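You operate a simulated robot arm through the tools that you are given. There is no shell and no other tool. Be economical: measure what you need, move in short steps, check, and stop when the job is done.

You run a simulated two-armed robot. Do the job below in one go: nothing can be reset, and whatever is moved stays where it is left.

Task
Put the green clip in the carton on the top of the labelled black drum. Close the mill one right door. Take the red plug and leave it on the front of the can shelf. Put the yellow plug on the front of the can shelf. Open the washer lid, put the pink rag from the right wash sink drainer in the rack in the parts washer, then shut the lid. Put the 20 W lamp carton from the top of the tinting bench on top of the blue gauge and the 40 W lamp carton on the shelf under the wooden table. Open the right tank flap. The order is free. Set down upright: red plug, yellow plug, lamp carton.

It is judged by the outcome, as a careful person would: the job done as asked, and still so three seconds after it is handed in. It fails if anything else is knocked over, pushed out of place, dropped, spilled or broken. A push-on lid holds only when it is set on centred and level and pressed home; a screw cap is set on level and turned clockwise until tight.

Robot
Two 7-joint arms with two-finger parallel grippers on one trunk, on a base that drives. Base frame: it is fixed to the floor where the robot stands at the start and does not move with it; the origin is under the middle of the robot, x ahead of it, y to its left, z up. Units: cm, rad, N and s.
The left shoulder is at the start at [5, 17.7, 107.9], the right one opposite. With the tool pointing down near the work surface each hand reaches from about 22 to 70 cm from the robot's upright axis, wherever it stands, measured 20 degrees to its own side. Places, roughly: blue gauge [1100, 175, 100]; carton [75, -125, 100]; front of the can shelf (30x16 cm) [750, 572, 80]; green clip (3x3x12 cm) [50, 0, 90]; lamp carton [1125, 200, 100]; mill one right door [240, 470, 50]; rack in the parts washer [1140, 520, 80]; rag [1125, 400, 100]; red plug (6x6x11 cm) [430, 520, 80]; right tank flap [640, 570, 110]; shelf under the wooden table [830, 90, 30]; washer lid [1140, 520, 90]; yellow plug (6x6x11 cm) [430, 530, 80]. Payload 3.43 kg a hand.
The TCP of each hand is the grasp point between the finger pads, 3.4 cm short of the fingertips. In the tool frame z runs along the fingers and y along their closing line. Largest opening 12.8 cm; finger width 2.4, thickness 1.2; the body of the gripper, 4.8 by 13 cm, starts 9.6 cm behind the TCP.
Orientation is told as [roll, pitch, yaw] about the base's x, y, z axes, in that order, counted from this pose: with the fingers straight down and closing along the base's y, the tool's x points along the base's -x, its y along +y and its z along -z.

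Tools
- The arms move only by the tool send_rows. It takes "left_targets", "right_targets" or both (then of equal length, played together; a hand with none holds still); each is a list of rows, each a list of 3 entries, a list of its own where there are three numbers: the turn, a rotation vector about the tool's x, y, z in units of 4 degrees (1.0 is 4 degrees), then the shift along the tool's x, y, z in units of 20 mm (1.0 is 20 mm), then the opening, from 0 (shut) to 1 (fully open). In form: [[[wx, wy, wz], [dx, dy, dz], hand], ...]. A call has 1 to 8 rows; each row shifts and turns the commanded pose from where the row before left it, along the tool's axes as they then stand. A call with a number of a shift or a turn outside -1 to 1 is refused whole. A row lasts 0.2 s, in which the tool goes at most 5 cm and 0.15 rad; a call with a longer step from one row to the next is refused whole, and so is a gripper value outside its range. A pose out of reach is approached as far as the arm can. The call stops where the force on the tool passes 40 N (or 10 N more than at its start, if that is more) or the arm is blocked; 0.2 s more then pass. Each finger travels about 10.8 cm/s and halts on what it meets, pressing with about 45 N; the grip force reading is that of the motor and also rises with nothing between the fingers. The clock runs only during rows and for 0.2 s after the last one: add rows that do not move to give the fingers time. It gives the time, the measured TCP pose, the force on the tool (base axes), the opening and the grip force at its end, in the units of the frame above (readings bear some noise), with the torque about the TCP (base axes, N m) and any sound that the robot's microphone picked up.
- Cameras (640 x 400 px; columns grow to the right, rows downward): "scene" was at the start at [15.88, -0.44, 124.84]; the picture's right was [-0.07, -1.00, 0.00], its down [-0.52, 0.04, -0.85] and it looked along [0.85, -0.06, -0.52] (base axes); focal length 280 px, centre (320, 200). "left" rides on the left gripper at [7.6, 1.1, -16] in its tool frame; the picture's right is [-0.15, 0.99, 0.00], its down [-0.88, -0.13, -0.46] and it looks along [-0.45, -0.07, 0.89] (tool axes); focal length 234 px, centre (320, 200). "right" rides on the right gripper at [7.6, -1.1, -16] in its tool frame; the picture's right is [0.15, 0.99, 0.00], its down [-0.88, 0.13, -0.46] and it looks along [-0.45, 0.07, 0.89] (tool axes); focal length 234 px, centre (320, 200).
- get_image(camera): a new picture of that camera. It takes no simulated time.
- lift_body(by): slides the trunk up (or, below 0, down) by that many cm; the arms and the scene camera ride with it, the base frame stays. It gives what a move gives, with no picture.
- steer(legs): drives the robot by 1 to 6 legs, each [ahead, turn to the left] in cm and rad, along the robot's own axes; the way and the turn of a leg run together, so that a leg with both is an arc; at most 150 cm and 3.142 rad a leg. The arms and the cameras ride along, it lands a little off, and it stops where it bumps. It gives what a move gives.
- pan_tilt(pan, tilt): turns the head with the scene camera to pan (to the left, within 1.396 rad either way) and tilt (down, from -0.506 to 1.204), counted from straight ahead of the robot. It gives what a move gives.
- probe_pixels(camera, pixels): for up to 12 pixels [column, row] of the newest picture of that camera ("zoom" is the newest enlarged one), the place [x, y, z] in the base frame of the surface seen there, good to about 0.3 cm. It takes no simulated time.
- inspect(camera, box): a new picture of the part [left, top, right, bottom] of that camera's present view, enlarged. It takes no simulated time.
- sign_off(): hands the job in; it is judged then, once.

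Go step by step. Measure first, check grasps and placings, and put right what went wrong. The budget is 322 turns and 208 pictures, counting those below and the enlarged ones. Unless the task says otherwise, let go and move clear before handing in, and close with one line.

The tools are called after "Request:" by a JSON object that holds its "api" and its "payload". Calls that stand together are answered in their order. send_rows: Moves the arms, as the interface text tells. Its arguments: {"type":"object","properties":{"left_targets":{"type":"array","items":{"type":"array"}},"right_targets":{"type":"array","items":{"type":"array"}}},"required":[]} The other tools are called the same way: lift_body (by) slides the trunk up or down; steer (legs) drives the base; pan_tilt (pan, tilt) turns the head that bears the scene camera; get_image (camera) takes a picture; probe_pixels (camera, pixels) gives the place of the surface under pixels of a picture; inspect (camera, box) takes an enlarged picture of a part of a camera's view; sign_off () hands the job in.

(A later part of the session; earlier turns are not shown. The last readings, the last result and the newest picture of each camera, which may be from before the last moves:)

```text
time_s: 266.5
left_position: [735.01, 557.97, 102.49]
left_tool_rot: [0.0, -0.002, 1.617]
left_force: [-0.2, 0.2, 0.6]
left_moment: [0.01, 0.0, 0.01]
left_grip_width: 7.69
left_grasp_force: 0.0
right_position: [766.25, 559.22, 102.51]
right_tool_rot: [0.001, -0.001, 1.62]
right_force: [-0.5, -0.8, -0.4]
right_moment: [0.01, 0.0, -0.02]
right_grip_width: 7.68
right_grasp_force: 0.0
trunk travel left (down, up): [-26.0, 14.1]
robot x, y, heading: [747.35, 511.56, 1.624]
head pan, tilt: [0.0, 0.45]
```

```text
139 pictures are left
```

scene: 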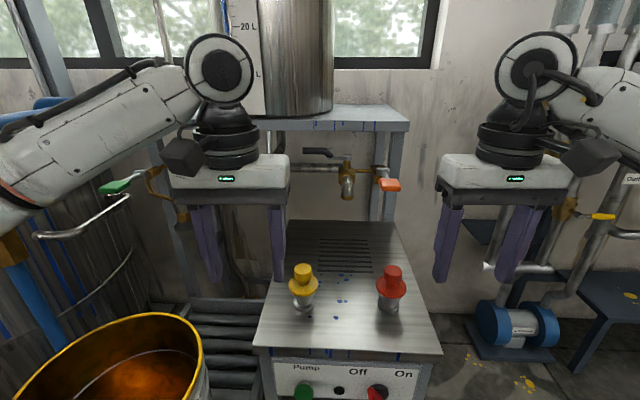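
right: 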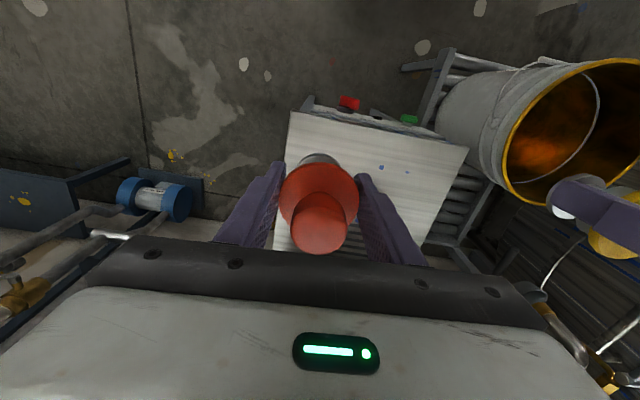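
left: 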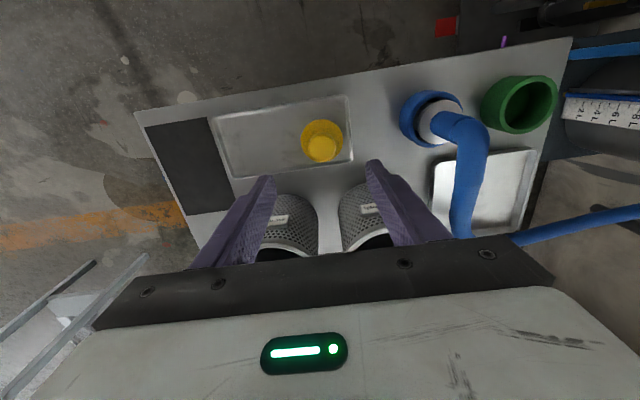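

Both plugs stand upright on the shelf front. Now the tank flap: backing off, raising the trunk, retracting hands, and moving in front of the tank.

Request:
{"api": "steer", "payload": {"legs": [[-28, 0]]}}

Request:
{"api": "lift_body", "payload": {"by": 14}}

Request:
{"api": "send_rows", "payload": {"left_targets": [[[0, 0, 0], [1, 0, -0.3], 0.3], [[0, 0, 0], [1, 0, -0.3], 0.3], [[0, 0, 0], [1, 0, -0.3], 0.3], [[0, 0, 0], [1, 0, -0.3], 0.3], [[0, 0, 0], [1, 0, -0.3], 0.3]], "right_targets": [[[0, 0, 0], [1, 0, -0.3], 0.3], [[0, 0, 0], [1, 0, -0.3], 0.3], [[0, 0, 0], [1, 0, -0.3], 0.3], [[0, 0, 0], [1, 0, -0.3], 0.3], [[0, 0, 0], [1, 0, -0.3], 0.3]]}}

Request:
{"api": "steer", "payload": {"legs": [[0, 1.52], [98, 0], [0, -1.57]]}}

Request:
{"api": "get_image", "payload": {"camera": "scene"}}

```text
time_s: 268.4
left_position: [736.24, 529.83, 102.55]
left_tool_rot: [0.0, -0.002, 1.619]
left_force: [0.2, -0.6, 0.2]
left_moment: [0.04, 0.01, -0.03]
left_grip_width: 7.69
left_grasp_force: 0.0
right_position: [767.35, 531.17, 102.63]
right_tool_rot: [0.002, 0.001, 1.622]
right_force: [0.3, -0.3, -0.3]
right_moment: [0.0, -0.01, -0.03]
right_grip_width: 7.67
right_grasp_force: 0.0
trunk travel left (down, up): [-26.0, 14.1]
robot x, y, heading: [749.34, 483.53, 1.618]
head pan, tilt: [0.0, 0.45]
```

```text
time_s: 270.1
left_position: [736.16, 529.99, 116.41]
left_tool_rot: [0.0, 0.001, 1.619]
left_force: [-0.7, 0.9, -0.4]
left_moment: [0.0, -0.02, -0.03]
left_grip_width: 7.7
left_grasp_force: 0.1
right_position: [767.46, 531.26, 116.49]
right_tool_rot: [0.003, -0.001, 1.622]
right_force: [0.6, -0.1, -0.1]
right_moment: [0.0, 0.0, -0.01]
right_grip_width: 7.69
right_grasp_force: 0.0
trunk travel left (down, up): [-40.0, 0.1]
robot x, y, heading: [748.7, 483.63, 1.621]
head pan, tilt: [0.0, 0.45]
```

```text
time_s: 271.3
left_position: [736.8, 519.74, 119.47]
left_tool_rot: [0.002, -0.003, 1.622]
left_force: [-0.3, 0.6, -0.5]
left_moment: [-0.02, -0.01, -0.02]
left_grip_width: 3.84
left_grasp_force: 0.0
right_position: [768.01, 521.12, 119.52]
right_tool_rot: [0.002, -0.003, 1.621]
right_force: [0.0, -0.3, -0.4]
right_moment: [-0.01, -0.04, 0.0]
right_grip_width: 3.83
right_grasp_force: 0.0
trunk travel left (down, up): [-40.0, 0.1]
robot x, y, heading: [748.44, 483.19, 1.621]
head pan, tilt: [0.0, 0.45]
```

```text
time_s: 283.9
left_position: [640.08, 522.6, 119.5]
left_tool_rot: [0.001, -0.001, 1.558]
left_force: [0.4, 0.1, 0.3]
left_moment: [0.03, -0.03, 0.0]
left_grip_width: 3.85
left_grasp_force: 0.0
right_position: [671.5, 521.89, 119.5]
right_tool_rot: [0.002, 0.0, 1.56]
right_force: [0.2, 0.8, -0.8]
right_moment: [-0.01, 0.02, -0.02]
right_grip_width: 3.84
right_grasp_force: 0.0
trunk travel left (down, up): [-40.0, 0.1]
robot x, y, heading: [650.02, 485.5, 1.56]
head pan, tilt: [0.0, 0.45]
```

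```text
138 pictures are left
```

scene: 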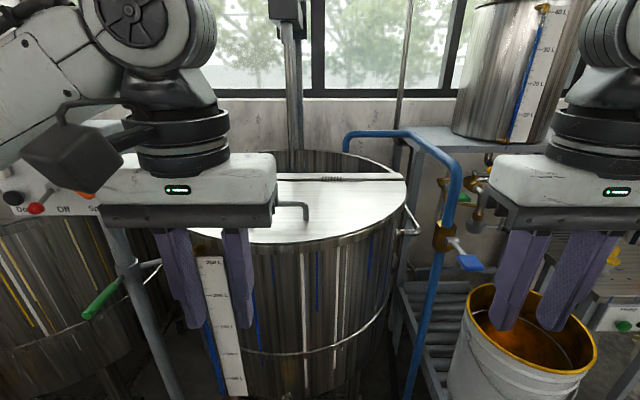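

The right tank has a half-lid with hinge line at (330,178) and a handle at (295,208). Zooming.

Request:
{"api": "inspect", "payload": {"camera": "scene", "box": [200, 120, 430, 270]}}

Request:
{"api": "probe_pixels", "payload": {"camera": "scene", "pixels": [[305, 207], [290, 204], [307, 216], [320, 230], [335, 178], [400, 178], [285, 178], [385, 215], [300, 243], [330, 160], [345, 200], [290, 120]]}}

```text
2.67 times, centred on (315, 195) of scene
```

zoom: 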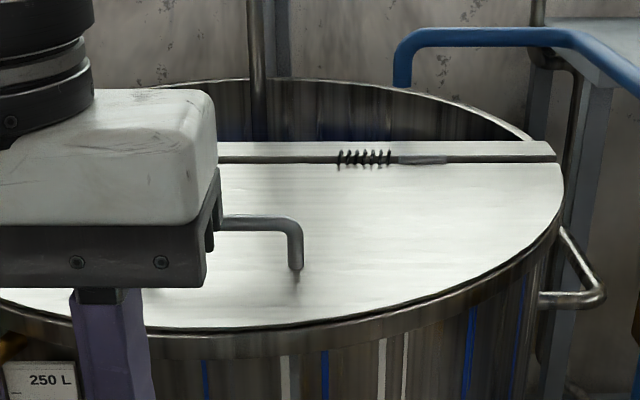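

```text
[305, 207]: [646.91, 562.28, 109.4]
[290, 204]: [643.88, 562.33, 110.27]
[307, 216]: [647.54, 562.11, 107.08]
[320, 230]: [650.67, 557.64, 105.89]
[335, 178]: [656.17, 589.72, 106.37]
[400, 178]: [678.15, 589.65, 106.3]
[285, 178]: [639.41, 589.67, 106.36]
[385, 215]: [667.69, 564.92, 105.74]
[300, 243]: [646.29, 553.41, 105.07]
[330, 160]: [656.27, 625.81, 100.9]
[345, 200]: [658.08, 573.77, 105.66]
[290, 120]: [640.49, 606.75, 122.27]
```

Flap hinge line is at y≈589.7, z≈106; handle bar runs along x at y≈562, z≈110, up to x≈647. I'll check clearances around (blue pipe, left control post) and see the handle's left end by moving the left arm away later.

Request:
{"api": "probe_pixels", "payload": {"camera": "scene", "pixels": [[455, 170], [440, 240], [400, 135], [470, 262], [420, 350], [120, 265], [90, 300], [30, 210], [180, 390], [405, 230], [540, 280], [60, 230]]}}

Request:
{"api": "get_image", "payload": {"camera": "left"}}

```text
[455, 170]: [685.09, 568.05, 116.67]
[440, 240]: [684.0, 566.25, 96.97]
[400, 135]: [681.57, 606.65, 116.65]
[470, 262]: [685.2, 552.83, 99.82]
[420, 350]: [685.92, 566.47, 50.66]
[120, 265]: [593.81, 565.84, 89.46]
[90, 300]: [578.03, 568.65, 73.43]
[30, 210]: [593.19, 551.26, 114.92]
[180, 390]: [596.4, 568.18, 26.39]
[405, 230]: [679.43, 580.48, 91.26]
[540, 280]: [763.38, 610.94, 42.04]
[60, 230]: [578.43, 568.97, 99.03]
```

```text
136 pictures are left
```

left: 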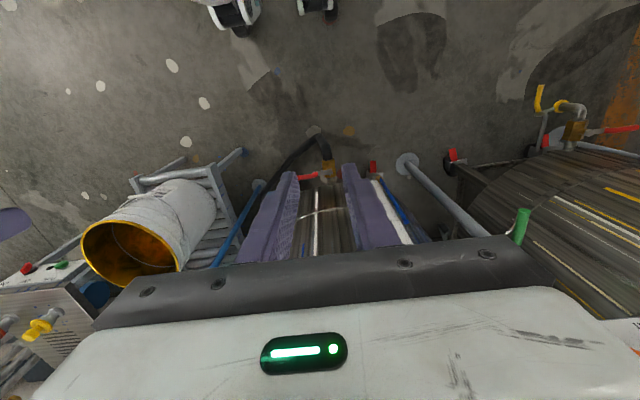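

I'll check what protrudes at the tank's front bottom (valve at left-cam (330,170), post foot at (405,160)).

Request:
{"api": "probe_pixels", "payload": {"camera": "left", "pixels": [[330, 165], [310, 178], [372, 165], [405, 160], [325, 145], [290, 160], [330, 200], [230, 20], [258, 185]]}}

```text
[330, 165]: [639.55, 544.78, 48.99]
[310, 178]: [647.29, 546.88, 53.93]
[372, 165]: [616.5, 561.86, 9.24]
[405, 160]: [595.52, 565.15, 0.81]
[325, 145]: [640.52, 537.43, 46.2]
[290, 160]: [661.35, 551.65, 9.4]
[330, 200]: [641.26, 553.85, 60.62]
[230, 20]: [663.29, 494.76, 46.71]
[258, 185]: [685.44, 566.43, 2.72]
```

Robot can approach to y≈510. Driving 24 cm ahead, and turning the left hand 90° while keeping it high.

Request:
{"api": "steer", "payload": {"legs": [[24, 0]]}}

Request:
{"api": "send_rows", "payload": {"left_targets": [[[0, 0, 1], [0, 0, -0.3], 0.45], [[0, 0, 1], [0, 0, -0.3], 0.45], [[0, 0, 1], [0, 0, -0.3], 0.45], [[0, 0, 1], [0, 0, -0.3], 0.45], [[0, 0, 1], [0, 0, -0.3], 0.45], [[0, 0, 1], [0, 0, 0], 0.45], [[0, 0, 1], [0, 0, 0], 0.45], [[0, 0, 1], [0, 0, 0], 0.45]]}}

Request:
{"api": "send_rows", "payload": {"left_targets": [[[0, 0, 1], [0, 0, 0], 0.45], [[0, 0, 1], [0, 0, 0], 0.45], [[0, 0, 1], [0, 0, 0], 0.45], [[0, 0, 1], [0, 0, 0], 0.45], [[0, 0, 1], [0, 0, 0], 0.45], [[0, 0, 1], [0, 0, 0], 0.45], [[0, 0, 1], [0, 0, 0], 0.45], [[0, 0, 1], [0, 0, 0], 0.45]]}}

Request:
{"api": "send_rows", "payload": {"left_targets": [[[0, 0, 1], [0, 0, 0], 0.3], [[0, 0, 1], [0, 0, 0], 0.3], [[0, 0, 1], [0, 0, 0], 0.3], [[0, 0, 1], [0, 0, 0], 0.3], [[0, 0, 1], [0, 0, 0], 0.3], [[0, 0, 1], [0, 0, 0], 0.3], [[0, 0, 0.5], [0, 0, 0], 0.3]]}}

Request:
{"api": "get_image", "payload": {"camera": "scene"}}

Request:
{"api": "get_image", "payload": {"camera": "left"}}

```text
time_s: 285.7
left_position: [640.37, 546.28, 119.4]
left_tool_rot: [0.0, 0.001, 1.558]
left_force: [-0.8, 0.7, -0.3]
left_moment: [-0.01, -0.02, -0.03]
left_grip_width: 3.82
left_grasp_force: 0.1
right_position: [671.68, 545.72, 119.56]
right_tool_rot: [0.001, -0.001, 1.562]
right_force: [0.6, 0.3, -0.5]
right_moment: [-0.06, 0.01, 0.02]
right_grip_width: 3.85
right_grasp_force: 0.1
trunk travel left (down, up): [-40.0, 0.1]
robot x, y, heading: [649.87, 509.2, 1.558]
head pan, tilt: [0.0, 0.45]
```

```text
time_s: 287.5
left_position: [640.41, 546.29, 122.44]
left_tool_rot: [0.0, -0.003, 1.0]
left_force: [0.4, 0.5, 0.0]
left_moment: [0.0, 0.0, 0.0]
left_grip_width: 5.76
left_grasp_force: 0.0
right_position: [671.66, 545.71, 119.54]
right_tool_rot: [0.002, -0.002, 1.562]
right_force: [0.0, -0.1, -1.0]
right_moment: [-0.01, 0.0, 0.0]
right_grip_width: 3.85
right_grasp_force: 0.1
trunk travel left (down, up): [-40.0, 0.1]
robot x, y, heading: [650.06, 509.02, 1.558]
head pan, tilt: [0.0, 0.45]
```

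```text
time_s: 289.3
left_position: [640.33, 546.36, 122.45]
left_tool_rot: [0.0, 0.002, 0.44]
left_force: [-0.1, -0.6, 0.3]
left_moment: [-0.01, -0.01, -0.01]
left_grip_width: 5.75
left_grasp_force: 0.0
right_position: [671.59, 545.54, 119.49]
right_tool_rot: [0.003, -0.001, 1.562]
right_force: [-0.2, 0.4, 0.2]
right_moment: [0.01, 0.02, 0.01]
right_grip_width: 3.82
right_grasp_force: 0.1
trunk travel left (down, up): [-40.0, 0.1]
robot x, y, heading: [650.43, 509.36, 1.556]
head pan, tilt: [0.0, 0.45]
```

```text
time_s: 290.9
left_position: [640.34, 546.41, 122.59]
left_tool_rot: [-0.001, 0.0, -0.011]
left_force: [0.2, -0.6, -0.7]
left_moment: [0.02, 0.01, 0.0]
left_grip_width: 3.86
left_grasp_force: 0.0
right_position: [671.52, 545.67, 119.55]
right_tool_rot: [0.001, 0.001, 1.562]
right_force: [-0.7, 0.4, 0.5]
right_moment: [0.03, -0.01, -0.02]
right_grip_width: 3.82
right_grasp_force: 0.1
trunk travel left (down, up): [-40.0, 0.1]
robot x, y, heading: [649.9, 508.79, 1.562]
head pan, tilt: [0.0, 0.45]
```

```text
135 pictures are left
```

scene: 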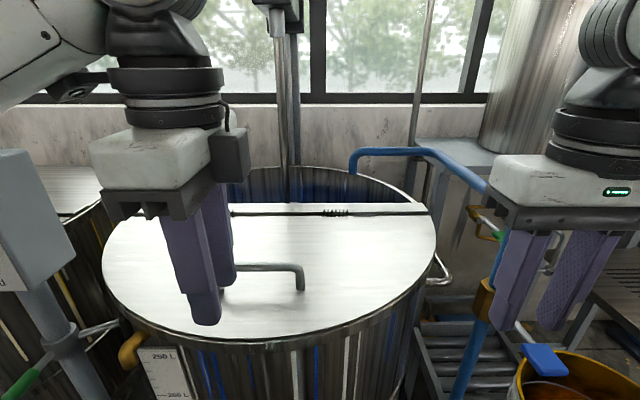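

```text
134 pictures are left
```

left: 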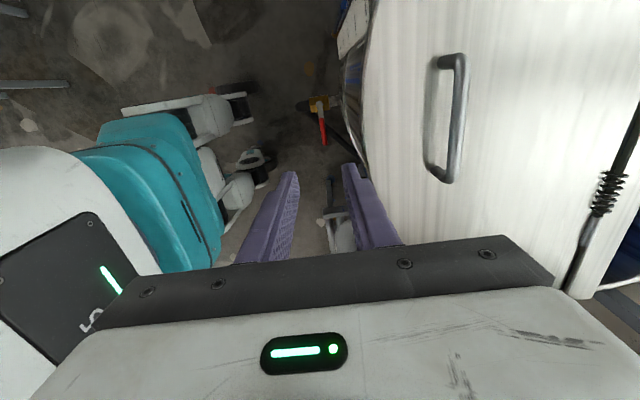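

The handle is fully visible in the left camera (440–465, 60–180). Measuring it.

Request:
{"api": "probe_pixels", "payload": {"camera": "left", "pixels": [[458, 62], [460, 100], [457, 130], [447, 175], [432, 165], [420, 110], [610, 195], [370, 100]]}}

```text
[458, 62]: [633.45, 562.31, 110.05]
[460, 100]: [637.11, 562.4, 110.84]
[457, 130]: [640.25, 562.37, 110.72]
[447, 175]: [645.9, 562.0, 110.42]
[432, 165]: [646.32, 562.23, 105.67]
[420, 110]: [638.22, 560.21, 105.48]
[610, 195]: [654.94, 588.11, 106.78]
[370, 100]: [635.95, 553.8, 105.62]
```

Bar centre (640,562.3), top z 110.8. Moving over it and down, checking before gripping.

Request:
{"api": "send_rows", "payload": {"left_targets": [[[0, 0, 0], [0, 1, 0], 0.3], [[0, 0, 0], [0, 1, 0], 0.3], [[0, 0, 0], [0, 1, 0], 0.3], [[0, 0, 0], [0, 1, 0], 0.3], [[0, 0, 0], [0, 1, 0], 0.3], [[0, 0, 0], [0, 1, 0], 0.3], [[0, 0, 0], [0, 1, 0], 0.3], [[0, 0, 0], [0, 0.95, 0], 0.3]]}}

Request:
{"api": "send_rows", "payload": {"left_targets": [[[0, 0, 0], [0, 0, 1], 0.3], [[0, 0, 0], [0, 0, 1], 0.3], [[0, 0, 0], [0, 0, 1], 0.3], [[0, 0, 0], [0, 0, 1], 0.3], [[0, 0, 0], [0, 0, 1], 0.3], [[0, 0, 0], [0, 0, 1], 0.3], [[0, 0, 0], [0, 0, 0.1], 0.3]]}}

Request:
{"api": "get_image", "payload": {"camera": "left"}}

```text
time_s: 292.7
left_position: [640.58, 562.3, 122.54]
left_tool_rot: [0.0, 0.001, -0.013]
left_force: [-0.1, 0.3, -0.9]
left_moment: [0.04, 0.02, 0.04]
left_grip_width: 3.84
left_grasp_force: 0.1
right_position: [671.67, 545.74, 119.45]
right_tool_rot: [0.003, 0.002, 1.561]
right_force: [-1.2, 0.0, 0.0]
right_moment: [-0.01, 0.0, -0.02]
right_grip_width: 3.83
right_grasp_force: 0.1
trunk travel left (down, up): [-40.0, 0.1]
robot x, y, heading: [650.3, 509.28, 1.559]
head pan, tilt: [0.0, 0.45]
```

```text
time_s: 294.3
left_position: [640.48, 562.23, 110.46]
left_tool_rot: [0.003, 0.0, -0.011]
left_force: [-1.0, -0.6, -0.3]
left_moment: [0.02, -0.03, -0.05]
left_grip_width: 3.84
left_grasp_force: 0.0
right_position: [671.65, 545.56, 119.55]
right_tool_rot: [0.002, 0.0, 1.562]
right_force: [-0.5, 0.1, 0.4]
right_moment: [0.0, 0.0, 0.02]
right_grip_width: 3.84
right_grasp_force: 0.1
trunk travel left (down, up): [-40.0, 0.1]
robot x, y, heading: [650.27, 508.93, 1.561]
head pan, tilt: [0.0, 0.45]
```

```text
133 pictures are left
```

left: 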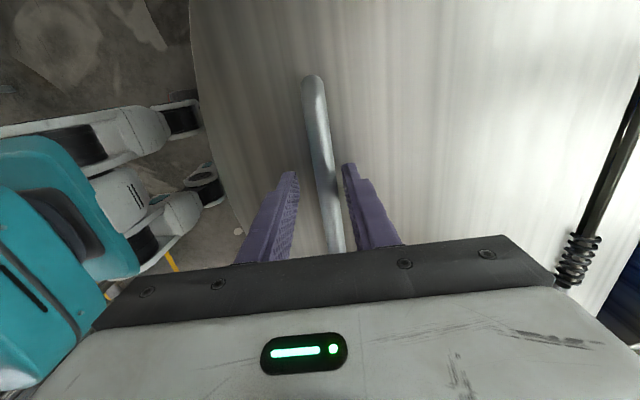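

The bar lies between the fingers. Gripping and raising the first 15° along the arc.

Request:
{"api": "send_rows", "payload": {"left_targets": [[[0, 0, 0], [0, 0, 0], 0.1], [[0, 0, 0], [0, 0, 0], 0.0], [[0, 0, 0], [0, 0, 0], 0.0], [[0, 0, 0], [0, 0.2, -0.9], 0.0], [[0, 0, 0], [0, 0.22, -0.88], 0.0], [[0, 0, 0], [0, 0.25, -0.87], 0.0], [[0, 0, 0], [0, 0.28, -0.85], 0.0]]}}

Request:
{"api": "get_image", "payload": {"camera": "scene"}}

```text
time_s: 295.9
left_position: [640.49, 564.64, 117.06]
left_tool_rot: [-0.001, 0.001, -0.008]
left_force: [3.6, 21.3, -12.7]
left_moment: [0.12, 0.84, 0.83]
left_grip_width: 1.56
left_grasp_force: 44.7
right_position: [671.59, 546.02, 119.47]
right_tool_rot: [0.003, 0.003, 1.561]
right_force: [-0.8, 0.2, 0.5]
right_moment: [0.02, -0.01, 0.02]
right_grip_width: 3.85
right_grasp_force: 0.1
trunk travel left (down, up): [-40.0, 0.1]
robot x, y, heading: [650.18, 508.91, 1.56]
head pan, tilt: [0.0, 0.45]
```

```text
132 pictures are left
```

scene: 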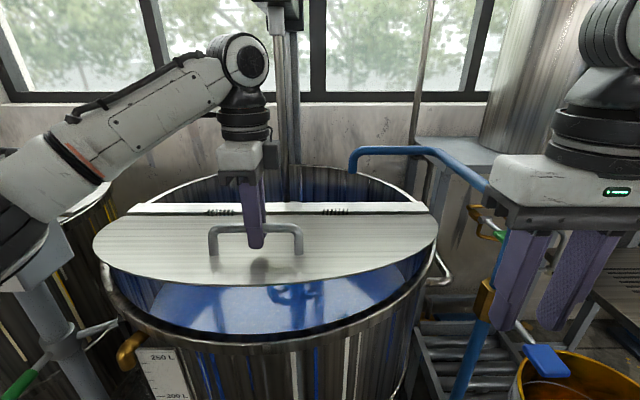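

The flap opens with the handle held. The flap pulls the hand toward +y, so I continue with slightly more y.

Request:
{"api": "send_rows", "payload": {"left_targets": [[[0, 0, 0], [0, 0.6, -0.75], 0.0], [[0, 0, 0], [0, 0.5, -0.75], 0.0], [[0, 0, 0], [0, 0.55, -0.72], 0.0], [[0, 0, 0], [0, 0.6, -0.7], 0.0]]}}

Request:
{"api": "send_rows", "payload": {"left_targets": [[[0, 0, 0], [0, 0.65, -0.65], 0.0], [[0, 0, 0], [0, 0.65, -0.6], 0.0], [[0, 0, 0], [0, 0.7, -0.6], 0.0], [[0, 0, 0], [0, 0.72, -0.55], 0.0]]}}

Request:
{"api": "get_image", "payload": {"camera": "scene"}}

```text
time_s: 296.9
left_position: [640.53, 568.47, 123.41]
left_tool_rot: [0.002, -0.001, -0.01]
left_force: [-3.0, -5.1, 4.1]
left_moment: [-0.17, 0.18, 1.03]
left_grip_width: 1.59
left_grasp_force: 44.8
right_position: [671.55, 545.62, 119.58]
right_tool_rot: [0.002, -0.003, 1.561]
right_force: [0.3, 0.0, 0.8]
right_moment: [-0.05, 0.0, 0.01]
right_grip_width: 3.83
right_grasp_force: 0.1
trunk travel left (down, up): [-40.0, 0.1]
robot x, y, heading: [650.22, 509.29, 1.562]
head pan, tilt: [0.0, 0.45]
```

```text
time_s: 297.9
left_position: [640.15, 569.1, 124.19]
left_tool_rot: [0.002, -0.002, -0.02]
left_force: [26.0, 18.9, -16.6]
left_moment: [0.13, -0.21, 1.04]
left_grip_width: 1.56
left_grasp_force: 45.2
left hand out of reach, approached as far as the arm can: row 1, 2, 3, 4
right_position: [671.9, 546.14, 119.25]
right_tool_rot: [0.006, 0.003, 1.562]
right_force: [0.5, -0.7, -0.6]
right_moment: [0.0, 0.02, -0.02]
right_grip_width: 3.83
right_grasp_force: 0.0
trunk travel left (down, up): [-40.0, 0.1]
robot x, y, heading: [650.33, 509.04, 1.559]
head pan, tilt: [0.0, 0.45]
```

```text
131 pictures are left
```

scene: 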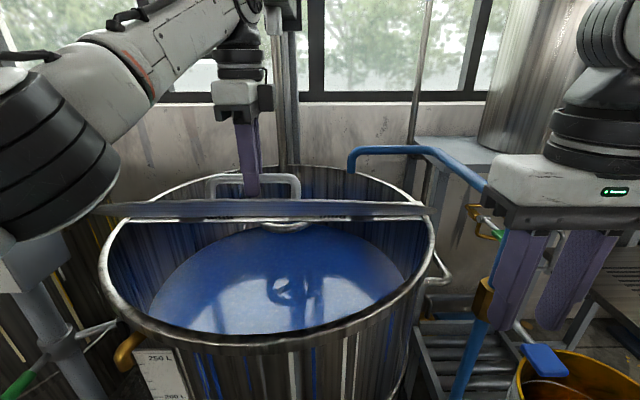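

The left arm is at its reach with the flap ~33° open. I'll bring the right fist, tilted forward, under the flap to push it on up.

Request:
{"api": "send_rows", "payload": {"left_targets": [[[0, 0, 0], [0, -0.1, 0.05], 0.0], [[0, 0, 0], [0, 0, 0], 0.0], [[0, 0, 0], [0, 0, 0], 0.0], [[0, 0, 0], [0, 0, 0], 0.0], [[0, 0, 0], [0, 0, 0], 0.0], [[0, 0, 0], [0, 0, 0], 0.0], [[0, 0, 0], [0, 0, 0], 0.0], [[0, 0, 0], [0, 0, 0], 0.0]], "right_targets": [[[0, -1, 0], [0, 1, 0], 0.0], [[0, -1, 0], [0, 1, 0], 0.0], [[0, -1, 0], [0, 1, 0], 0.0], [[0, -1, 0], [0, 1, 0], 0.0], [[0, -1, 0], [0, 1, 0], 0.0], [[0, -1, 0], [0, 1, 0], 0.0], [[0, -1, 0], [0, 1, 0], 0.0], [[0, -1, 0], [0, 1, 0], 0.0]]}}

Request:
{"api": "send_rows", "payload": {"right_targets": [[[0, -1, 0], [0, 0, 0], 0.0], [[0, -1, 0], [0, 0, 0], 0.0], [[0, -1, 0], [0, 0, 0], 0.0], [[0, -1, 0], [0, 0, 0], 0.0], [[0, -1, 0], [0, 0, 0], 0.0], [[0, -1, 0], [0, 0, 0], 0.0], [[0, -1, 0], [0, 0, 0], 0.0], [[0, -1, 0], [0, 0, 0], 0.0]]}}

Request:
{"api": "get_image", "payload": {"camera": "scene"}}

Request:
{"api": "get_image", "payload": {"camera": "right"}}

```text
time_s: 299.7
left_position: [640.12, 568.82, 124.2]
left_tool_rot: [0.006, -0.002, -0.011]
left_force: [22.9, 18.9, -18.4]
left_moment: [0.21, -0.64, 0.78]
left_grip_width: 1.59
left_grasp_force: 45.4
right_position: [655.89, 546.24, 119.28]
right_tool_rot: [0.007, -0.554, 1.56]
right_force: [-0.3, 0.5, 0.8]
right_moment: [-0.01, 0.0, 0.0]
right_grip_width: 0.0
right_grasp_force: 32.9
trunk travel left (down, up): [-40.0, 0.1]
robot x, y, heading: [650.38, 509.07, 1.558]
head pan, tilt: [0.0, 0.45]
```

```text
time_s: 301.7
left_position: [640.09, 568.73, 124.06]
left_tool_rot: [0.009, -0.004, -0.013]
left_force: [8.5, 10.5, -10.5]
left_moment: [0.24, 0.1, 0.9]
left_grip_width: 1.55
left_grasp_force: 44.9
right_position: [656.22, 548.11, 120.31]
right_tool_rot: [0.107, -1.102, 1.369]
right_force: [0.4, 0.5, 0.9]
right_moment: [0.0, 0.02, -0.01]
right_grip_width: 0.0
right_grasp_force: 33.0
trunk travel left (down, up): [-40.0, 0.1]
robot x, y, heading: [650.07, 508.95, 1.561]
head pan, tilt: [0.0, 0.45]
stopped in row 8 (right hand): the arm was blocked; the commanded pose is now the measured one
```

```text
130 pictures are left
```

scene: 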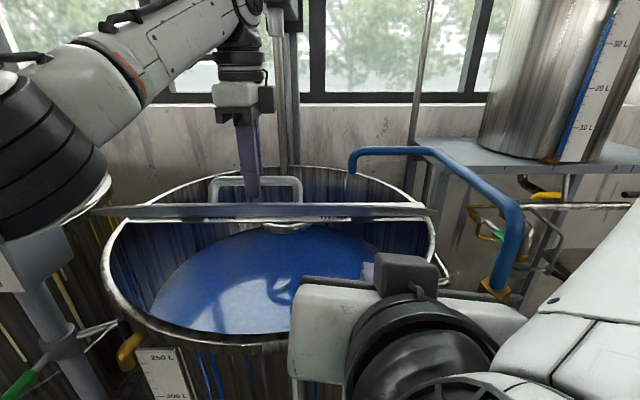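

```text
129 pictures are left
```

right: 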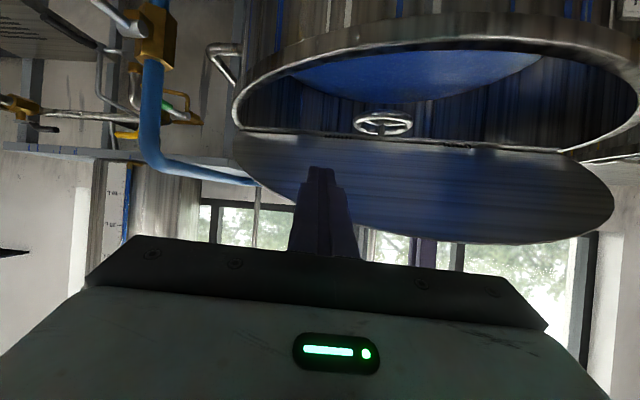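

The fist is ready below the flap edge (right cam (325,200) under the plate). Moving it 13 cm forward under the flap then raising until contact.

Request:
{"api": "send_rows", "payload": {"right_targets": [[[0, 0, 0], [-0.45, 0, 0.89], 0.0], [[0, 0, 0], [-0.45, 0, 0.89], 0.0], [[0, 0, 0], [-0.45, 0, 0.89], 0.0], [[0, 0, 0], [-0.45, 0, 0.89], 0.0], [[0, 0, 0], [-0.45, 0, 0.89], 0.0], [[0, 0, 0], [-0.45, 0, 0.89], 0.0], [[0, 0, 0], [-0.89, 0, -0.45], 0.0], [[0, 0, 0], [-0.6, 0, -0.3], 0.0]]}}

Request:
{"api": "get_image", "payload": {"camera": "scene"}}

```text
time_s: 303.5
left_position: [640.01, 569.31, 124.64]
left_tool_rot: [0.035, -0.009, -0.01]
left_force: [8.2, 15.7, -10.2]
left_moment: [0.29, 0.28, 0.8]
left_grip_width: 1.58
left_grasp_force: 45.1
right_position: [657.48, 559.74, 122.38]
right_tool_rot: [0.073, -1.072, 1.408]
right_force: [0.2, -3.1, -2.4]
right_moment: [-0.17, 0.03, -0.03]
right_grip_width: 0.0
right_grasp_force: 33.2
trunk travel left (down, up): [-40.0, 0.1]
robot x, y, heading: [650.02, 509.48, 1.557]
head pan, tilt: [0.0, 0.45]
stopped in row 8 (left hand): the force on the tool passed its limit at 44 N (the readings are from after the stop); the commanded pose is now the measured one
```

```text
128 pictures are left
```

scene: 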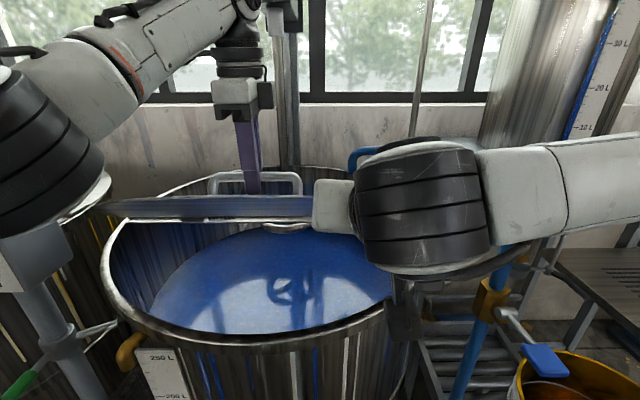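

The right fist now contacts the flap underside. Releasing the left grip so that the right fist carries the flap, and lifting the left fingers clear.

Request:
{"api": "send_rows", "payload": {"left_targets": [[[0, 0, 0], [0, 0, 0], 0.25], [[0, 0, 0], [0, 0, 0], 0.35], [[0, 0, 0], [0, 0, -0.6], 0.35], [[0, 0, 0], [0, -0.2, -1], 0.35], [[0, 0, 0], [0, -0.4, -1], 0.35], [[0, 0, 0], [0, -0.8, -1], 0.35], [[0, 0, 0], [0, -1, -0.6], 0.35]]}}

Request:
{"api": "get_image", "payload": {"camera": "scene"}}

```text
time_s: 305.1
left_position: [639.31, 562.78, 133.17]
left_tool_rot: [0.035, -0.009, -0.012]
left_force: [-0.2, -0.8, 0.5]
left_moment: [-0.01, 0.01, 0.01]
left_grip_width: 4.46
left_grasp_force: 0.0
left hand out of reach, approached as far as the arm can: row 3, 4
right_position: [657.25, 559.48, 122.61]
right_tool_rot: [0.075, -1.078, 1.409]
right_force: [0.2, -0.6, -0.3]
right_moment: [0.02, -0.01, 0.0]
right_grip_width: 0.01
right_grasp_force: 33.4
trunk travel left (down, up): [-40.0, 0.1]
robot x, y, heading: [650.16, 509.12, 1.562]
head pan, tilt: [0.0, 0.45]
```

```text
127 pictures are left
```

scene: 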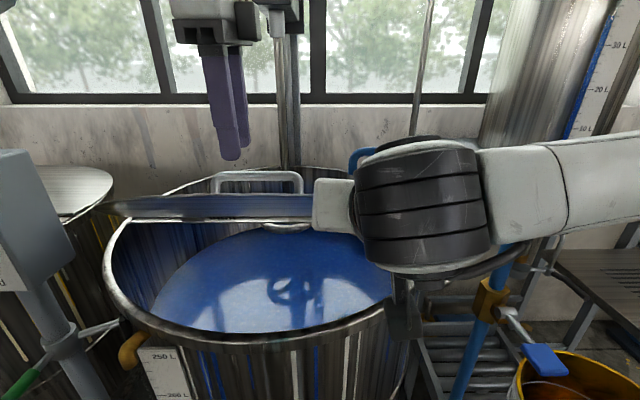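

The flap stays where it was left, at ~34°. Clearing the left hand backward, then pushing the flap further with the right fist.

Request:
{"api": "send_rows", "payload": {"left_targets": [[[0, 0, 0], [0, -1, 0], 0.35], [[0, 0, 0], [0, -1, 0], 0.35], [[0, 0, 0], [0, -1, 0], 0.35], [[0, 0, 0], [0, -1, 0], 0.35], [[0, 0, 0], [0, -1, 0], 0.35], [[0, 0, 0], [0.5, -1, 0], 0.35], [[0, 0, 0], [0.5, -1, 0], 0.35], [[0, 0, 0], [0.5, -1, 0], 0.35]]}}

Request:
{"api": "send_rows", "payload": {"right_targets": [[[0, 0, 0], [-0.8, 0, -0.1], 0.0], [[0, 0, 0], [-0.8, 0, -0.1], 0.0], [[0, 0, 0], [-0.8, 0, -0.1], 0.0], [[0, 0, 0], [-0.8, 0, -0.1], 0.0], [[0, 0, 0], [-0.8, 0, 0.1], 0.0], [[0, 0, 0], [-0.8, 0, 0.2], 0.0]]}}

Request:
{"api": "get_image", "payload": {"camera": "scene"}}

```text
time_s: 306.9
left_position: [636.37, 546.82, 132.54]
left_tool_rot: [0.035, -0.008, -0.009]
left_force: [0.1, -0.2, -0.3]
left_moment: [0.04, -0.01, 0.01]
left_grip_width: 4.49
left_grasp_force: 0.1
right_position: [657.37, 559.45, 122.54]
right_tool_rot: [0.075, -1.078, 1.409]
right_force: [-0.1, -1.1, -0.3]
right_moment: [0.0, 0.04, -0.01]
right_grip_width: 0.01
right_grasp_force: 33.4
trunk travel left (down, up): [-40.0, 0.1]
robot x, y, heading: [650.49, 509.15, 1.562]
head pan, tilt: [0.0, 0.45]
```

```text
time_s: 308.3
left_position: [636.46, 546.81, 132.55]
left_tool_rot: [0.034, -0.008, -0.01]
left_force: [-0.3, -1.4, -0.2]
left_moment: [0.0, -0.02, 0.02]
left_grip_width: 4.47
left_grasp_force: 0.1
right_position: [657.98, 563.78, 131.08]
right_tool_rot: [0.077, -1.083, 1.407]
right_force: [0.2, -2.4, 0.8]
right_moment: [-0.05, -0.01, -0.02]
right_grip_width: 0.01
right_grasp_force: 33.3
trunk travel left (down, up): [-40.0, 0.1]
robot x, y, heading: [650.21, 509.2, 1.568]
head pan, tilt: [0.0, 0.45]
```

```text
126 pictures are left
```

scene: 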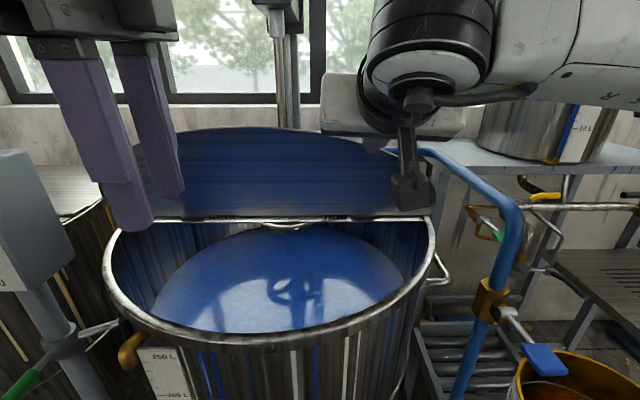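

Flap is now about 55°. Pushing forward 15 cm at this height.

Request:
{"api": "send_rows", "payload": {"right_targets": [[[0, 0, 0], [-0.5, 0, 0.86], 0.0], [[0, 0, 0], [-0.5, 0, 0.86], 0.0], [[0, 0, 0], [-0.5, 0, 0.86], 0.0], [[0, 0, 0], [-0.5, 0, 0.86], 0.0], [[0, 0, 0], [-0.5, 0, 0.86], 0.0], [[0, 0, 0], [-0.5, 0, 0.86], 0.0], [[0, 0, 0], [-0.5, 0, 0.86], 0.0], [[0, 0, 0], [-0.5, 0, 0.86], 0.0]]}}

Request:
{"api": "get_image", "payload": {"camera": "scene"}}

```text
time_s: 308.9
left_position: [636.55, 546.67, 132.66]
left_tool_rot: [0.034, -0.008, -0.012]
left_force: [-0.7, 1.2, 0.1]
left_moment: [-0.09, 0.02, -0.06]
left_grip_width: 4.48
left_grasp_force: 0.1
right_position: [658.11, 566.71, 133.29]
right_tool_rot: [0.12, -1.118, 1.377]
right_force: [1.9, -13.9, 21.0]
right_moment: [0.5, 0.14, 0.08]
right_grip_width: 0.0
right_grasp_force: 33.2
trunk travel left (down, up): [-40.0, 0.1]
robot x, y, heading: [650.28, 509.01, 1.562]
head pan, tilt: [0.0, 0.45]
stopped in row 2 (right hand): the force on the tool passed its limit at 45 N (the readings are from after the stop); the commanded pose is now the measured one
```

```text
125 pictures are left
```

scene: 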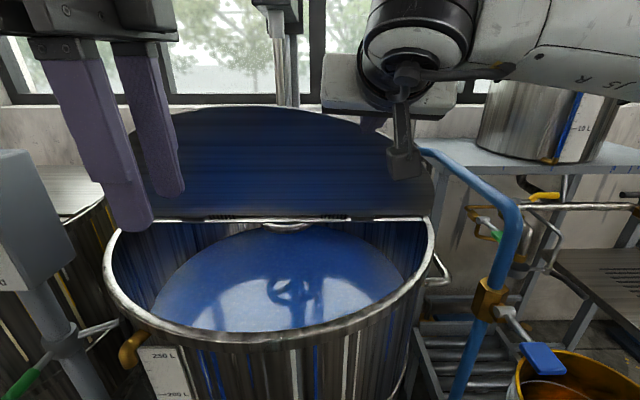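

The push was blocked with an upward reaction; I'll check where the fist is relative to the flap edge.

Request:
{"api": "inspect", "payload": {"camera": "scene", "box": [280, 60, 460, 240]}}

Request:
{"api": "get_image", "payload": {"camera": "right"}}

Request:
{"api": "probe_pixels", "payload": {"camera": "scene", "pixels": [[270, 110], [270, 150], [270, 200], [370, 125], [330, 118], [400, 160], [240, 112]]}}

```text
2.22 times, centred on (370, 150) of scene
```

zoom: 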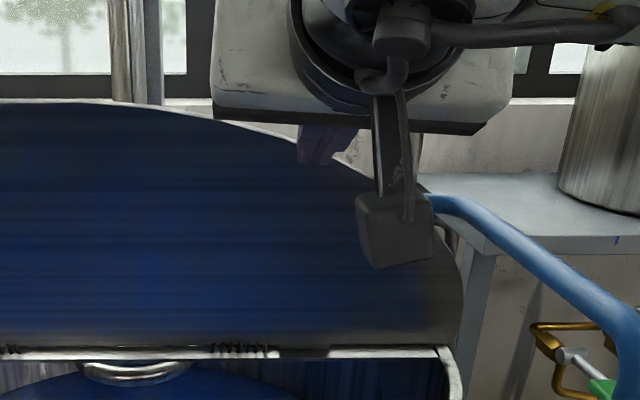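

```text
123 pictures are left
```

right: 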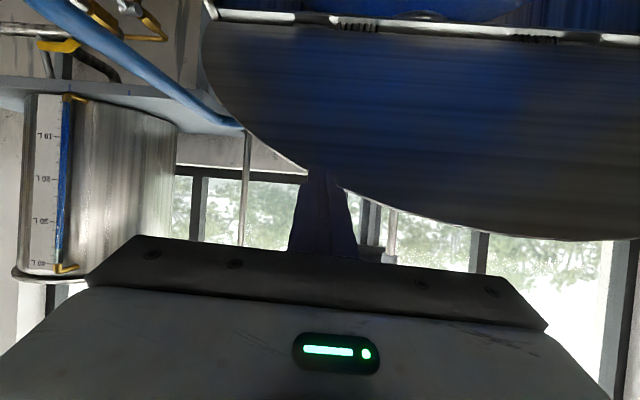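

```text
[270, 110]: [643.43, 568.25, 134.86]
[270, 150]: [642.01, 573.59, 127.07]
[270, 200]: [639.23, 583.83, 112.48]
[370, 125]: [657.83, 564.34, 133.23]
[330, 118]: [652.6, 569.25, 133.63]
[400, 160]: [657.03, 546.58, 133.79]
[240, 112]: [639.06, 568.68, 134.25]
```

The flap is at 55° and its edge (≈z 133–135) is level with the fist, so it caught the edge. Backing 3 cm, lowering 7 cm, shifting left 5 cm, then pushing forward.

Request:
{"api": "send_rows", "payload": {"right_targets": [[[0, 0, 0], [0.45, 0, -0.89], 0.0], [[0, 0, 0], [0.25, 0, -0.45], 0.0], [[0, 0, 0], [0.89, 0.6, 0.45], 0.0], [[0, 0, 0], [0.89, 0.6, 0.45], 0.0], [[0, 0, 0], [0.89, 0.6, 0.45], 0.0], [[0, 0, 0], [0.5, 0.6, 0.25], 0.0], [[0, 0, 0], [-0.45, 0, 0.89], 0.0], [[0, 0, 0], [-0.45, 0, 0.89], 0.0]]}}

Request:
{"api": "send_rows", "payload": {"right_targets": [[[0, 0, 0], [-0.45, 0, 0.89], 0.0], [[0, 0, 0], [-0.45, 0, 0.89], 0.0], [[0, 0, 0], [-0.45, 0, 0.89], 0.0], [[0, 0, 0], [-0.45, 0, 0.89], 0.0], [[0, 0, 0], [-0.45, 0, 0.89], 0.0], [[0, 0, 0], [-0.45, 0, 0.89], 0.0]]}}

Request:
{"api": "get_image", "payload": {"camera": "scene"}}

```text
time_s: 310.7
left_position: [636.45, 546.93, 132.54]
left_tool_rot: [0.033, -0.008, -0.01]
left_force: [0.4, 0.5, 0.4]
left_moment: [0.01, 0.01, -0.01]
left_grip_width: 4.48
left_grasp_force: 0.0
right_position: [653.11, 568.54, 125.32]
right_tool_rot: [0.099, -1.1, 1.393]
right_force: [0.5, -0.1, 0.0]
right_moment: [0.0, 0.02, 0.0]
right_grip_width: 0.0
right_grasp_force: 33.2
trunk travel left (down, up): [-40.0, 0.1]
robot x, y, heading: [650.47, 509.11, 1.554]
head pan, tilt: [0.0, 0.45]
```

```text
time_s: 312.1
left_position: [636.39, 546.99, 132.42]
left_tool_rot: [0.034, -0.009, -0.009]
left_force: [0.1, 0.3, 0.1]
left_moment: [-0.06, -0.01, -0.01]
left_grip_width: 4.47
left_grasp_force: 0.1
right_position: [654.17, 580.34, 125.32]
right_tool_rot: [0.097, -1.1, 1.393]
right_force: [-0.3, -0.5, -0.2]
right_moment: [0.01, -0.01, 0.0]
right_grip_width: 0.0
right_grasp_force: 33.4
trunk travel left (down, up): [-40.0, 0.1]
robot x, y, heading: [650.15, 509.19, 1.559]
head pan, tilt: [0.0, 0.45]
```

```text
122 pictures are left
```

scene: 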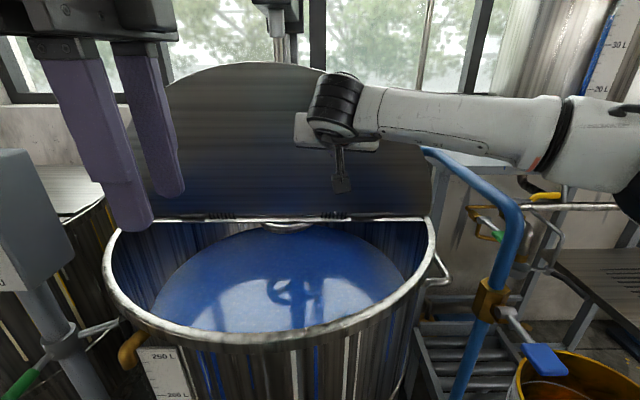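

Flap is now nearly upright. Pushing further to pass vertical.

Request:
{"api": "send_rows", "payload": {"right_targets": [[[0, 0, 0], [-0.45, 0, 0.89], 0.0], [[0, 0, 0], [-0.45, 0, 0.89], 0.0], [[0, 0, 0], [-0.45, 0, 0.89], 0.0], [[0, 0, 0], [-0.45, 0, 0.89], 0.0], [[0, 0, 0], [-0.45, 0, 0.89], 0.0], [[0, 0, 0], [-0.45, 0, 0.89], 0.0]]}}

Request:
{"api": "get_image", "payload": {"camera": "scene"}}

Request:
{"api": "probe_pixels", "payload": {"camera": "scene", "pixels": [[240, 75], [240, 120], [240, 200], [200, 150]]}}

```text
time_s: 313.5
left_position: [636.65, 545.97, 132.79]
left_tool_rot: [0.041, -0.008, -0.014]
left_force: [0.2, 0.2, -0.3]
left_moment: [-0.01, 0.04, 0.0]
left_grip_width: 4.49
left_grasp_force: 0.1
right_position: [655.01, 589.94, 125.27]
right_tool_rot: [0.098, -1.096, 1.401]
right_force: [3.5, -34.7, 6.4]
right_moment: [0.07, -0.04, 0.14]
right_grip_width: 0.01
right_grasp_force: 32.2
right hand out of reach, approached as far as the arm can: row 6
trunk travel left (down, up): [-40.0, 0.1]
robot x, y, heading: [649.85, 508.93, 1.555]
head pan, tilt: [0.0, 0.45]
stopped in row 6 (right hand): the force on the tool passed its limit at 53 N (the readings are from after the stop); the commanded pose is now the measured one
```

```text
121 pictures are left
```

scene: 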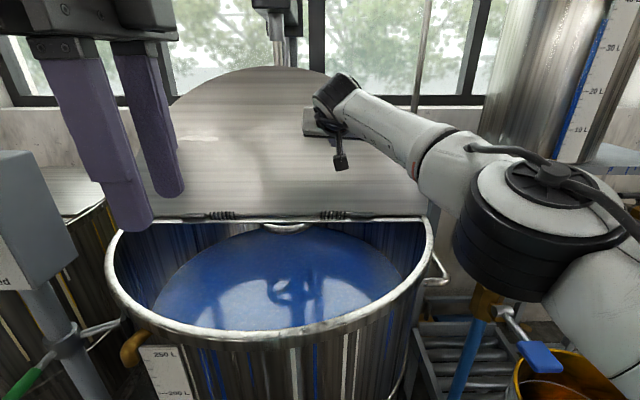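

```text
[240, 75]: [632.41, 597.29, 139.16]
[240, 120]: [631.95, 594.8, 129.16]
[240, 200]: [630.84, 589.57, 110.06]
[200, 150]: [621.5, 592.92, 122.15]
```

The flap has passed vertical to its stop (~105°). Withdrawing the right fist and checking it stays.

Request:
{"api": "send_rows", "payload": {"right_targets": [[[0, 0, 0], [0.45, 0, -0.89], 0.0], [[0, 0, 0], [0.45, 0, -0.89], 0.0], [[0, 0, 0], [0.45, 0, -0.89], 0.0], [[0, 0, 0], [0.3, 0, -0.95], 0.0], [[0, 0, 0], [0.3, 0, -0.95], 0.0], [[0, 0, 0], [0.3, 0, -0.95], 0.0], [[0, 0, 0], [0.3, 0, -0.95], 0.0], [[0, 0, 0], [0.3, 0, -0.95], 0.0]]}}

Request:
{"api": "send_rows", "payload": {"right_targets": [[[0, 0, 0], [0.3, 0, -0.95], 0.0], [[0, 0, 0], [0.3, 0, -0.95], 0.0], [[0, 0, 0], [0.3, 0, -0.95], 0.0], [[0, 0, 0], [0.3, 0, -0.95], 0.0], [[0, 0, 0], [0.3, 0, -0.95], 0.0], [[0, 0, 0], [0, -1, 0], 0.0], [[0, 0, 0], [0, -1, 0], 0.0], [[0, 0, 0], [0, -1, 0], 0.0]]}}

Request:
{"api": "get_image", "payload": {"camera": "scene"}}

```text
time_s: 315.3
left_position: [636.3, 546.75, 132.56]
left_tool_rot: [0.036, -0.009, -0.011]
left_force: [0.0, -0.2, -0.3]
left_moment: [-0.03, 0.02, 0.0]
left_grip_width: 4.5
left_grasp_force: 0.0
right_position: [653.81, 574.66, 126.65]
right_tool_rot: [0.098, -1.089, 1.399]
right_force: [-0.1, -0.5, 0.6]
right_moment: [0.03, -0.01, -0.03]
right_grip_width: 0.0
right_grasp_force: 33.3
trunk travel left (down, up): [-40.0, 0.1]
robot x, y, heading: [650.0, 509.02, 1.563]
head pan, tilt: [0.0, 0.45]
```

```text
time_s: 317.1
left_position: [636.5, 546.81, 132.54]
left_tool_rot: [0.035, -0.006, -0.012]
left_force: [0.1, -0.2, 0.6]
left_moment: [0.01, 0.02, -0.04]
left_grip_width: 4.49
left_grasp_force: 0.0
right_position: [659.02, 564.66, 127.96]
right_tool_rot: [0.095, -1.09, 1.401]
right_force: [0.5, 0.1, 0.5]
right_moment: [0.0, 0.01, -0.01]
right_grip_width: 0.0
right_grasp_force: 32.6
trunk travel left (down, up): [-40.0, 0.1]
robot x, y, heading: [650.34, 509.08, 1.559]
head pan, tilt: [0.0, 0.45]
```

```text
120 pictures are left
```

scene: 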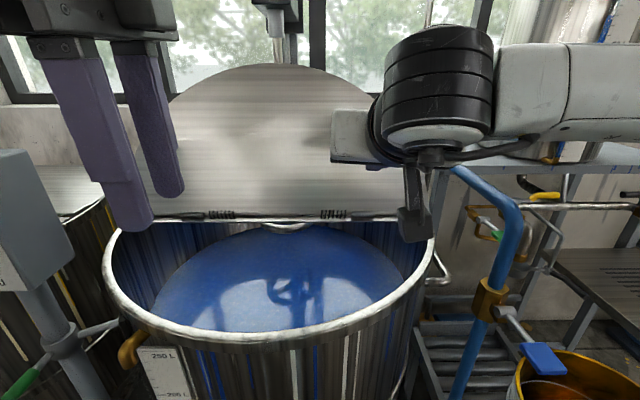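

The flap stays open. Backing off and restoring both hands to straight-down.

Request:
{"api": "steer", "payload": {"legs": [[-35, 0]]}}

Request:
{"api": "send_rows", "payload": {"left_targets": [[[0, 0, -1], [0, 0, 0], 0.5], [[0, 0, -1], [0, 0, 0], 0.5], [[0, 0, -1], [0, 0, 0], 0.5], [[0, 0, -1], [0, 0, 0], 0.5], [[0, 0, -1], [0, 0, 0], 0.5], [[0, 0, -1], [0, 0, 0], 0.5], [[0, 0, -1], [0, 0, 0], 0.5], [[0, 0, -1], [0, 0, 0], 0.5]], "right_targets": [[[0, 1, 0], [0, 0, 0], 0.5], [[0, 1, 0], [0, 0, 0], 0.5], [[0, 1, 0], [0, 0, 0], 0.5], [[0, 1, 0], [0, 0, 0], 0.5], [[0, 1, 0], [0, 0, 0], 0.5], [[0, 1, 0], [0, 0, 0], 0.5], [[0, 1, 0], [0, 0, 0], 0.5], [[0, 1, 0], [0, 0, 0], 0.5]]}}

Request:
{"api": "send_rows", "payload": {"left_targets": [[[0, 0, -1], [0, 0, 0], 0.5], [[0, 0, -1], [0, 0, 0], 0.5], [[0, 0, -1], [0, 0, 0], 0.5], [[0, 0, -1], [0, 0, 0], 0.5], [[0, 0, -1], [0, 0, 0], 0.5], [[0, 0, -1], [0, 0, 0], 0.5], [[0, 0, -1], [0, 0, 0], 0.5], [[0, 0, -1], [0, 0, 0], 0.5]], "right_targets": [[[0, 1, 0], [0.5, 0, 0], 0.5], [[0, 1, 0], [0.5, 0, 0], 0.5], [[0, 1, 0], [0.5, 0, 0], 0.5], [[0, 1, 0], [0.5, 0, 0], 0.5], [[0, 1, 0], [0.5, 0, 0], 0.5], [[0, 1, 0], [0.5, 0, 0], 0.5], [[0, 1, 0], [0.5, 0, 0], 0.5], [[0, 0.6, 0], [0.5, 0, 0], 0.5]]}}

Request:
{"api": "send_rows", "payload": {"left_targets": [[[-0.4, 0, -1], [0, 0, 0], 0.5], [[-0.1, 0, -1], [0, 0, 0], 0.5], [[0, 0, -1], [0, 0, 0], 0.5], [[0, 0, -1], [0, 0, 0], 0.5], [[0, 0, -1], [0, 0, 0], 0.5], [[0, 0, -1], [0, 0, 0], 0.5], [[0, 0, -0.4], [0, 0, 0], 0.5]]}}

```text
time_s: 319.3
left_position: [636.04, 512.26, 132.55]
left_tool_rot: [0.035, -0.009, -0.008]
left_force: [0.1, -0.7, 0.1]
left_moment: [0.02, -0.01, 0.01]
left_grip_width: 4.5
left_grasp_force: 0.2
right_position: [658.47, 530.22, 127.89]
right_tool_rot: [0.096, -1.088, 1.403]
right_force: [0.8, -0.6, 0.2]
right_moment: [0.0, 0.0, 0.0]
right_grip_width: 0.0
right_grasp_force: 33.4
trunk travel left (down, up): [-40.0, 0.1]
robot x, y, heading: [649.92, 474.74, 1.564]
head pan, tilt: [0.0, 0.45]
```

```text
time_s: 321.1
left_position: [636.0, 512.4, 132.59]
left_tool_rot: [0.024, -0.025, 0.55]
left_force: [0.5, 0.3, -0.9]
left_moment: [0.0, 0.0, -0.01]
left_grip_width: 6.39
left_grasp_force: 0.1
right_position: [658.49, 530.18, 127.99]
right_tool_rot: [0.051, -0.531, 1.463]
right_force: [-0.4, 0.4, 0.8]
right_moment: [-0.01, 0.0, -0.01]
right_grip_width: 6.39
right_grasp_force: 0.0
trunk travel left (down, up): [-40.0, 0.1]
robot x, y, heading: [649.79, 474.34, 1.559]
head pan, tilt: [0.0, 0.45]
```

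```text
time_s: 322.9
left_position: [636.01, 512.3, 132.55]
left_tool_rot: [0.006, -0.035, 1.107]
left_force: [-0.9, 0.0, 0.3]
left_moment: [0.01, 0.01, -0.04]
left_grip_width: 6.42
left_grasp_force: 0.1
right_position: [657.77, 522.56, 125.68]
right_tool_rot: [0.046, -0.001, 1.49]
right_force: [-0.4, 1.0, 0.8]
right_moment: [-0.03, 0.0, 0.0]
right_grip_width: 6.41
right_grasp_force: 0.0
trunk travel left (down, up): [-40.0, 0.1]
robot x, y, heading: [649.58, 474.49, 1.561]
head pan, tilt: [0.0, 0.45]
```

```text
time_s: 324.5
left_position: [635.95, 512.33, 132.45]
left_tool_rot: [0.024, -0.047, 1.556]
left_force: [0.3, -0.8, 0.3]
left_moment: [-0.01, 0.0, 0.01]
left_grip_width: 6.39
left_grasp_force: 0.1
right_position: [657.6, 522.57, 125.69]
right_tool_rot: [0.043, -0.002, 1.487]
right_force: [0.0, -0.1, 0.2]
right_moment: [-0.02, 0.02, -0.02]
right_grip_width: 6.4
right_grasp_force: 0.0
trunk travel left (down, up): [-40.0, 0.1]
robot x, y, heading: [649.72, 474.52, 1.562]
head pan, tilt: [0.0, 0.45]
```

Correcting the small residual tilts, then heading east; first turn to face +x and look.

Request:
{"api": "send_rows", "payload": {"left_targets": [[[0.34, 0.67, 0], [0, 0.5, 0], 0.5], [[0, 0, 0], [0, 0.5, 0.5], 0.5], [[0, 0, 0], [0, 0.3, 0.5], 0.5]], "right_targets": [[[0.6, 0, 0], [0.5, -1, 0], 0.5], [[0, 0, -1], [0.5, -1, 0], 0.5], [[0, 0, 0], [0.5, -1, 0], 0.5]]}}

Request:
{"api": "steer", "payload": {"legs": [[0, -1.56]]}}

Request:
{"api": "pan_tilt", "payload": {"pan": 0.0, "tilt": 0.25}}

Request:
{"api": "get_image", "payload": {"camera": "scene"}}

```text
time_s: 325.3
left_position: [633.43, 512.39, 130.44]
left_tool_rot: [-0.001, -0.001, 1.556]
left_force: [0.7, 0.5, 0.6]
left_moment: [-0.01, 0.0, 0.0]
left_grip_width: 6.42
left_grasp_force: 0.2
right_position: [663.52, 519.43, 125.54]
right_tool_rot: [0.003, -0.002, 1.558]
right_force: [0.5, 0.1, -0.8]
right_moment: [-0.02, 0.0, -0.01]
right_grip_width: 6.4
right_grasp_force: 0.0
trunk travel left (down, up): [-40.0, 0.1]
robot x, y, heading: [650.09, 474.82, 1.561]
head pan, tilt: [0.0, 0.45]
```

```text
time_s: 329.5
left_position: [686.93, 492.18, 130.49]
left_tool_rot: [0.0, -0.002, 0.015]
left_force: [-0.7, -0.1, -0.4]
left_moment: [0.03, 0.0, 0.0]
left_grip_width: 6.39
left_grasp_force: 0.0
right_position: [695.0, 462.45, 125.6]
right_tool_rot: [0.0, -0.003, 0.019]
right_force: [-0.2, 0.1, 0.5]
right_moment: [0.0, -0.01, 0.02]
right_grip_width: 6.4
right_grasp_force: 0.1
trunk travel left (down, up): [-40.0, 0.1]
robot x, y, heading: [650.19, 474.93, 0.029]
head pan, tilt: [0.0, 0.45]
```

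```text
time_s: 330.2
left_position: [687.01, 492.24, 130.53]
left_tool_rot: [0.0, -0.002, 0.015]
left_force: [0.1, -0.4, -0.4]
left_moment: [-0.01, 0.01, -0.03]
left_grip_width: 6.41
left_grasp_force: 0.2
right_position: [694.96, 462.4, 125.69]
right_tool_rot: [0.002, -0.002, 0.02]
right_force: [0.2, -0.2, -0.5]
right_moment: [0.03, -0.01, 0.03]
right_grip_width: 6.4
right_grasp_force: 0.1
trunk travel left (down, up): [-40.0, 0.1]
robot x, y, heading: [649.87, 474.28, 0.026]
head pan, tilt: [0.0, 0.25]
```

```text
119 pictures are left
```

scene: 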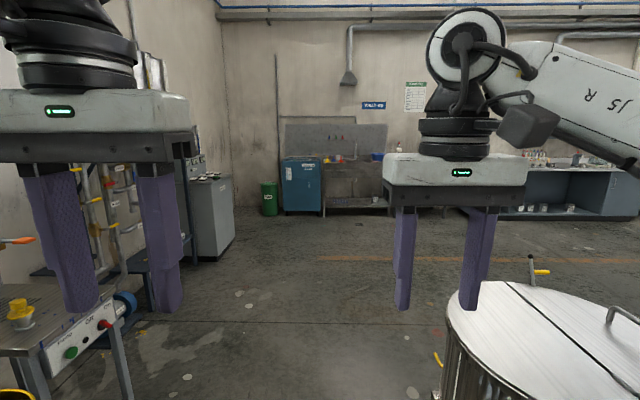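

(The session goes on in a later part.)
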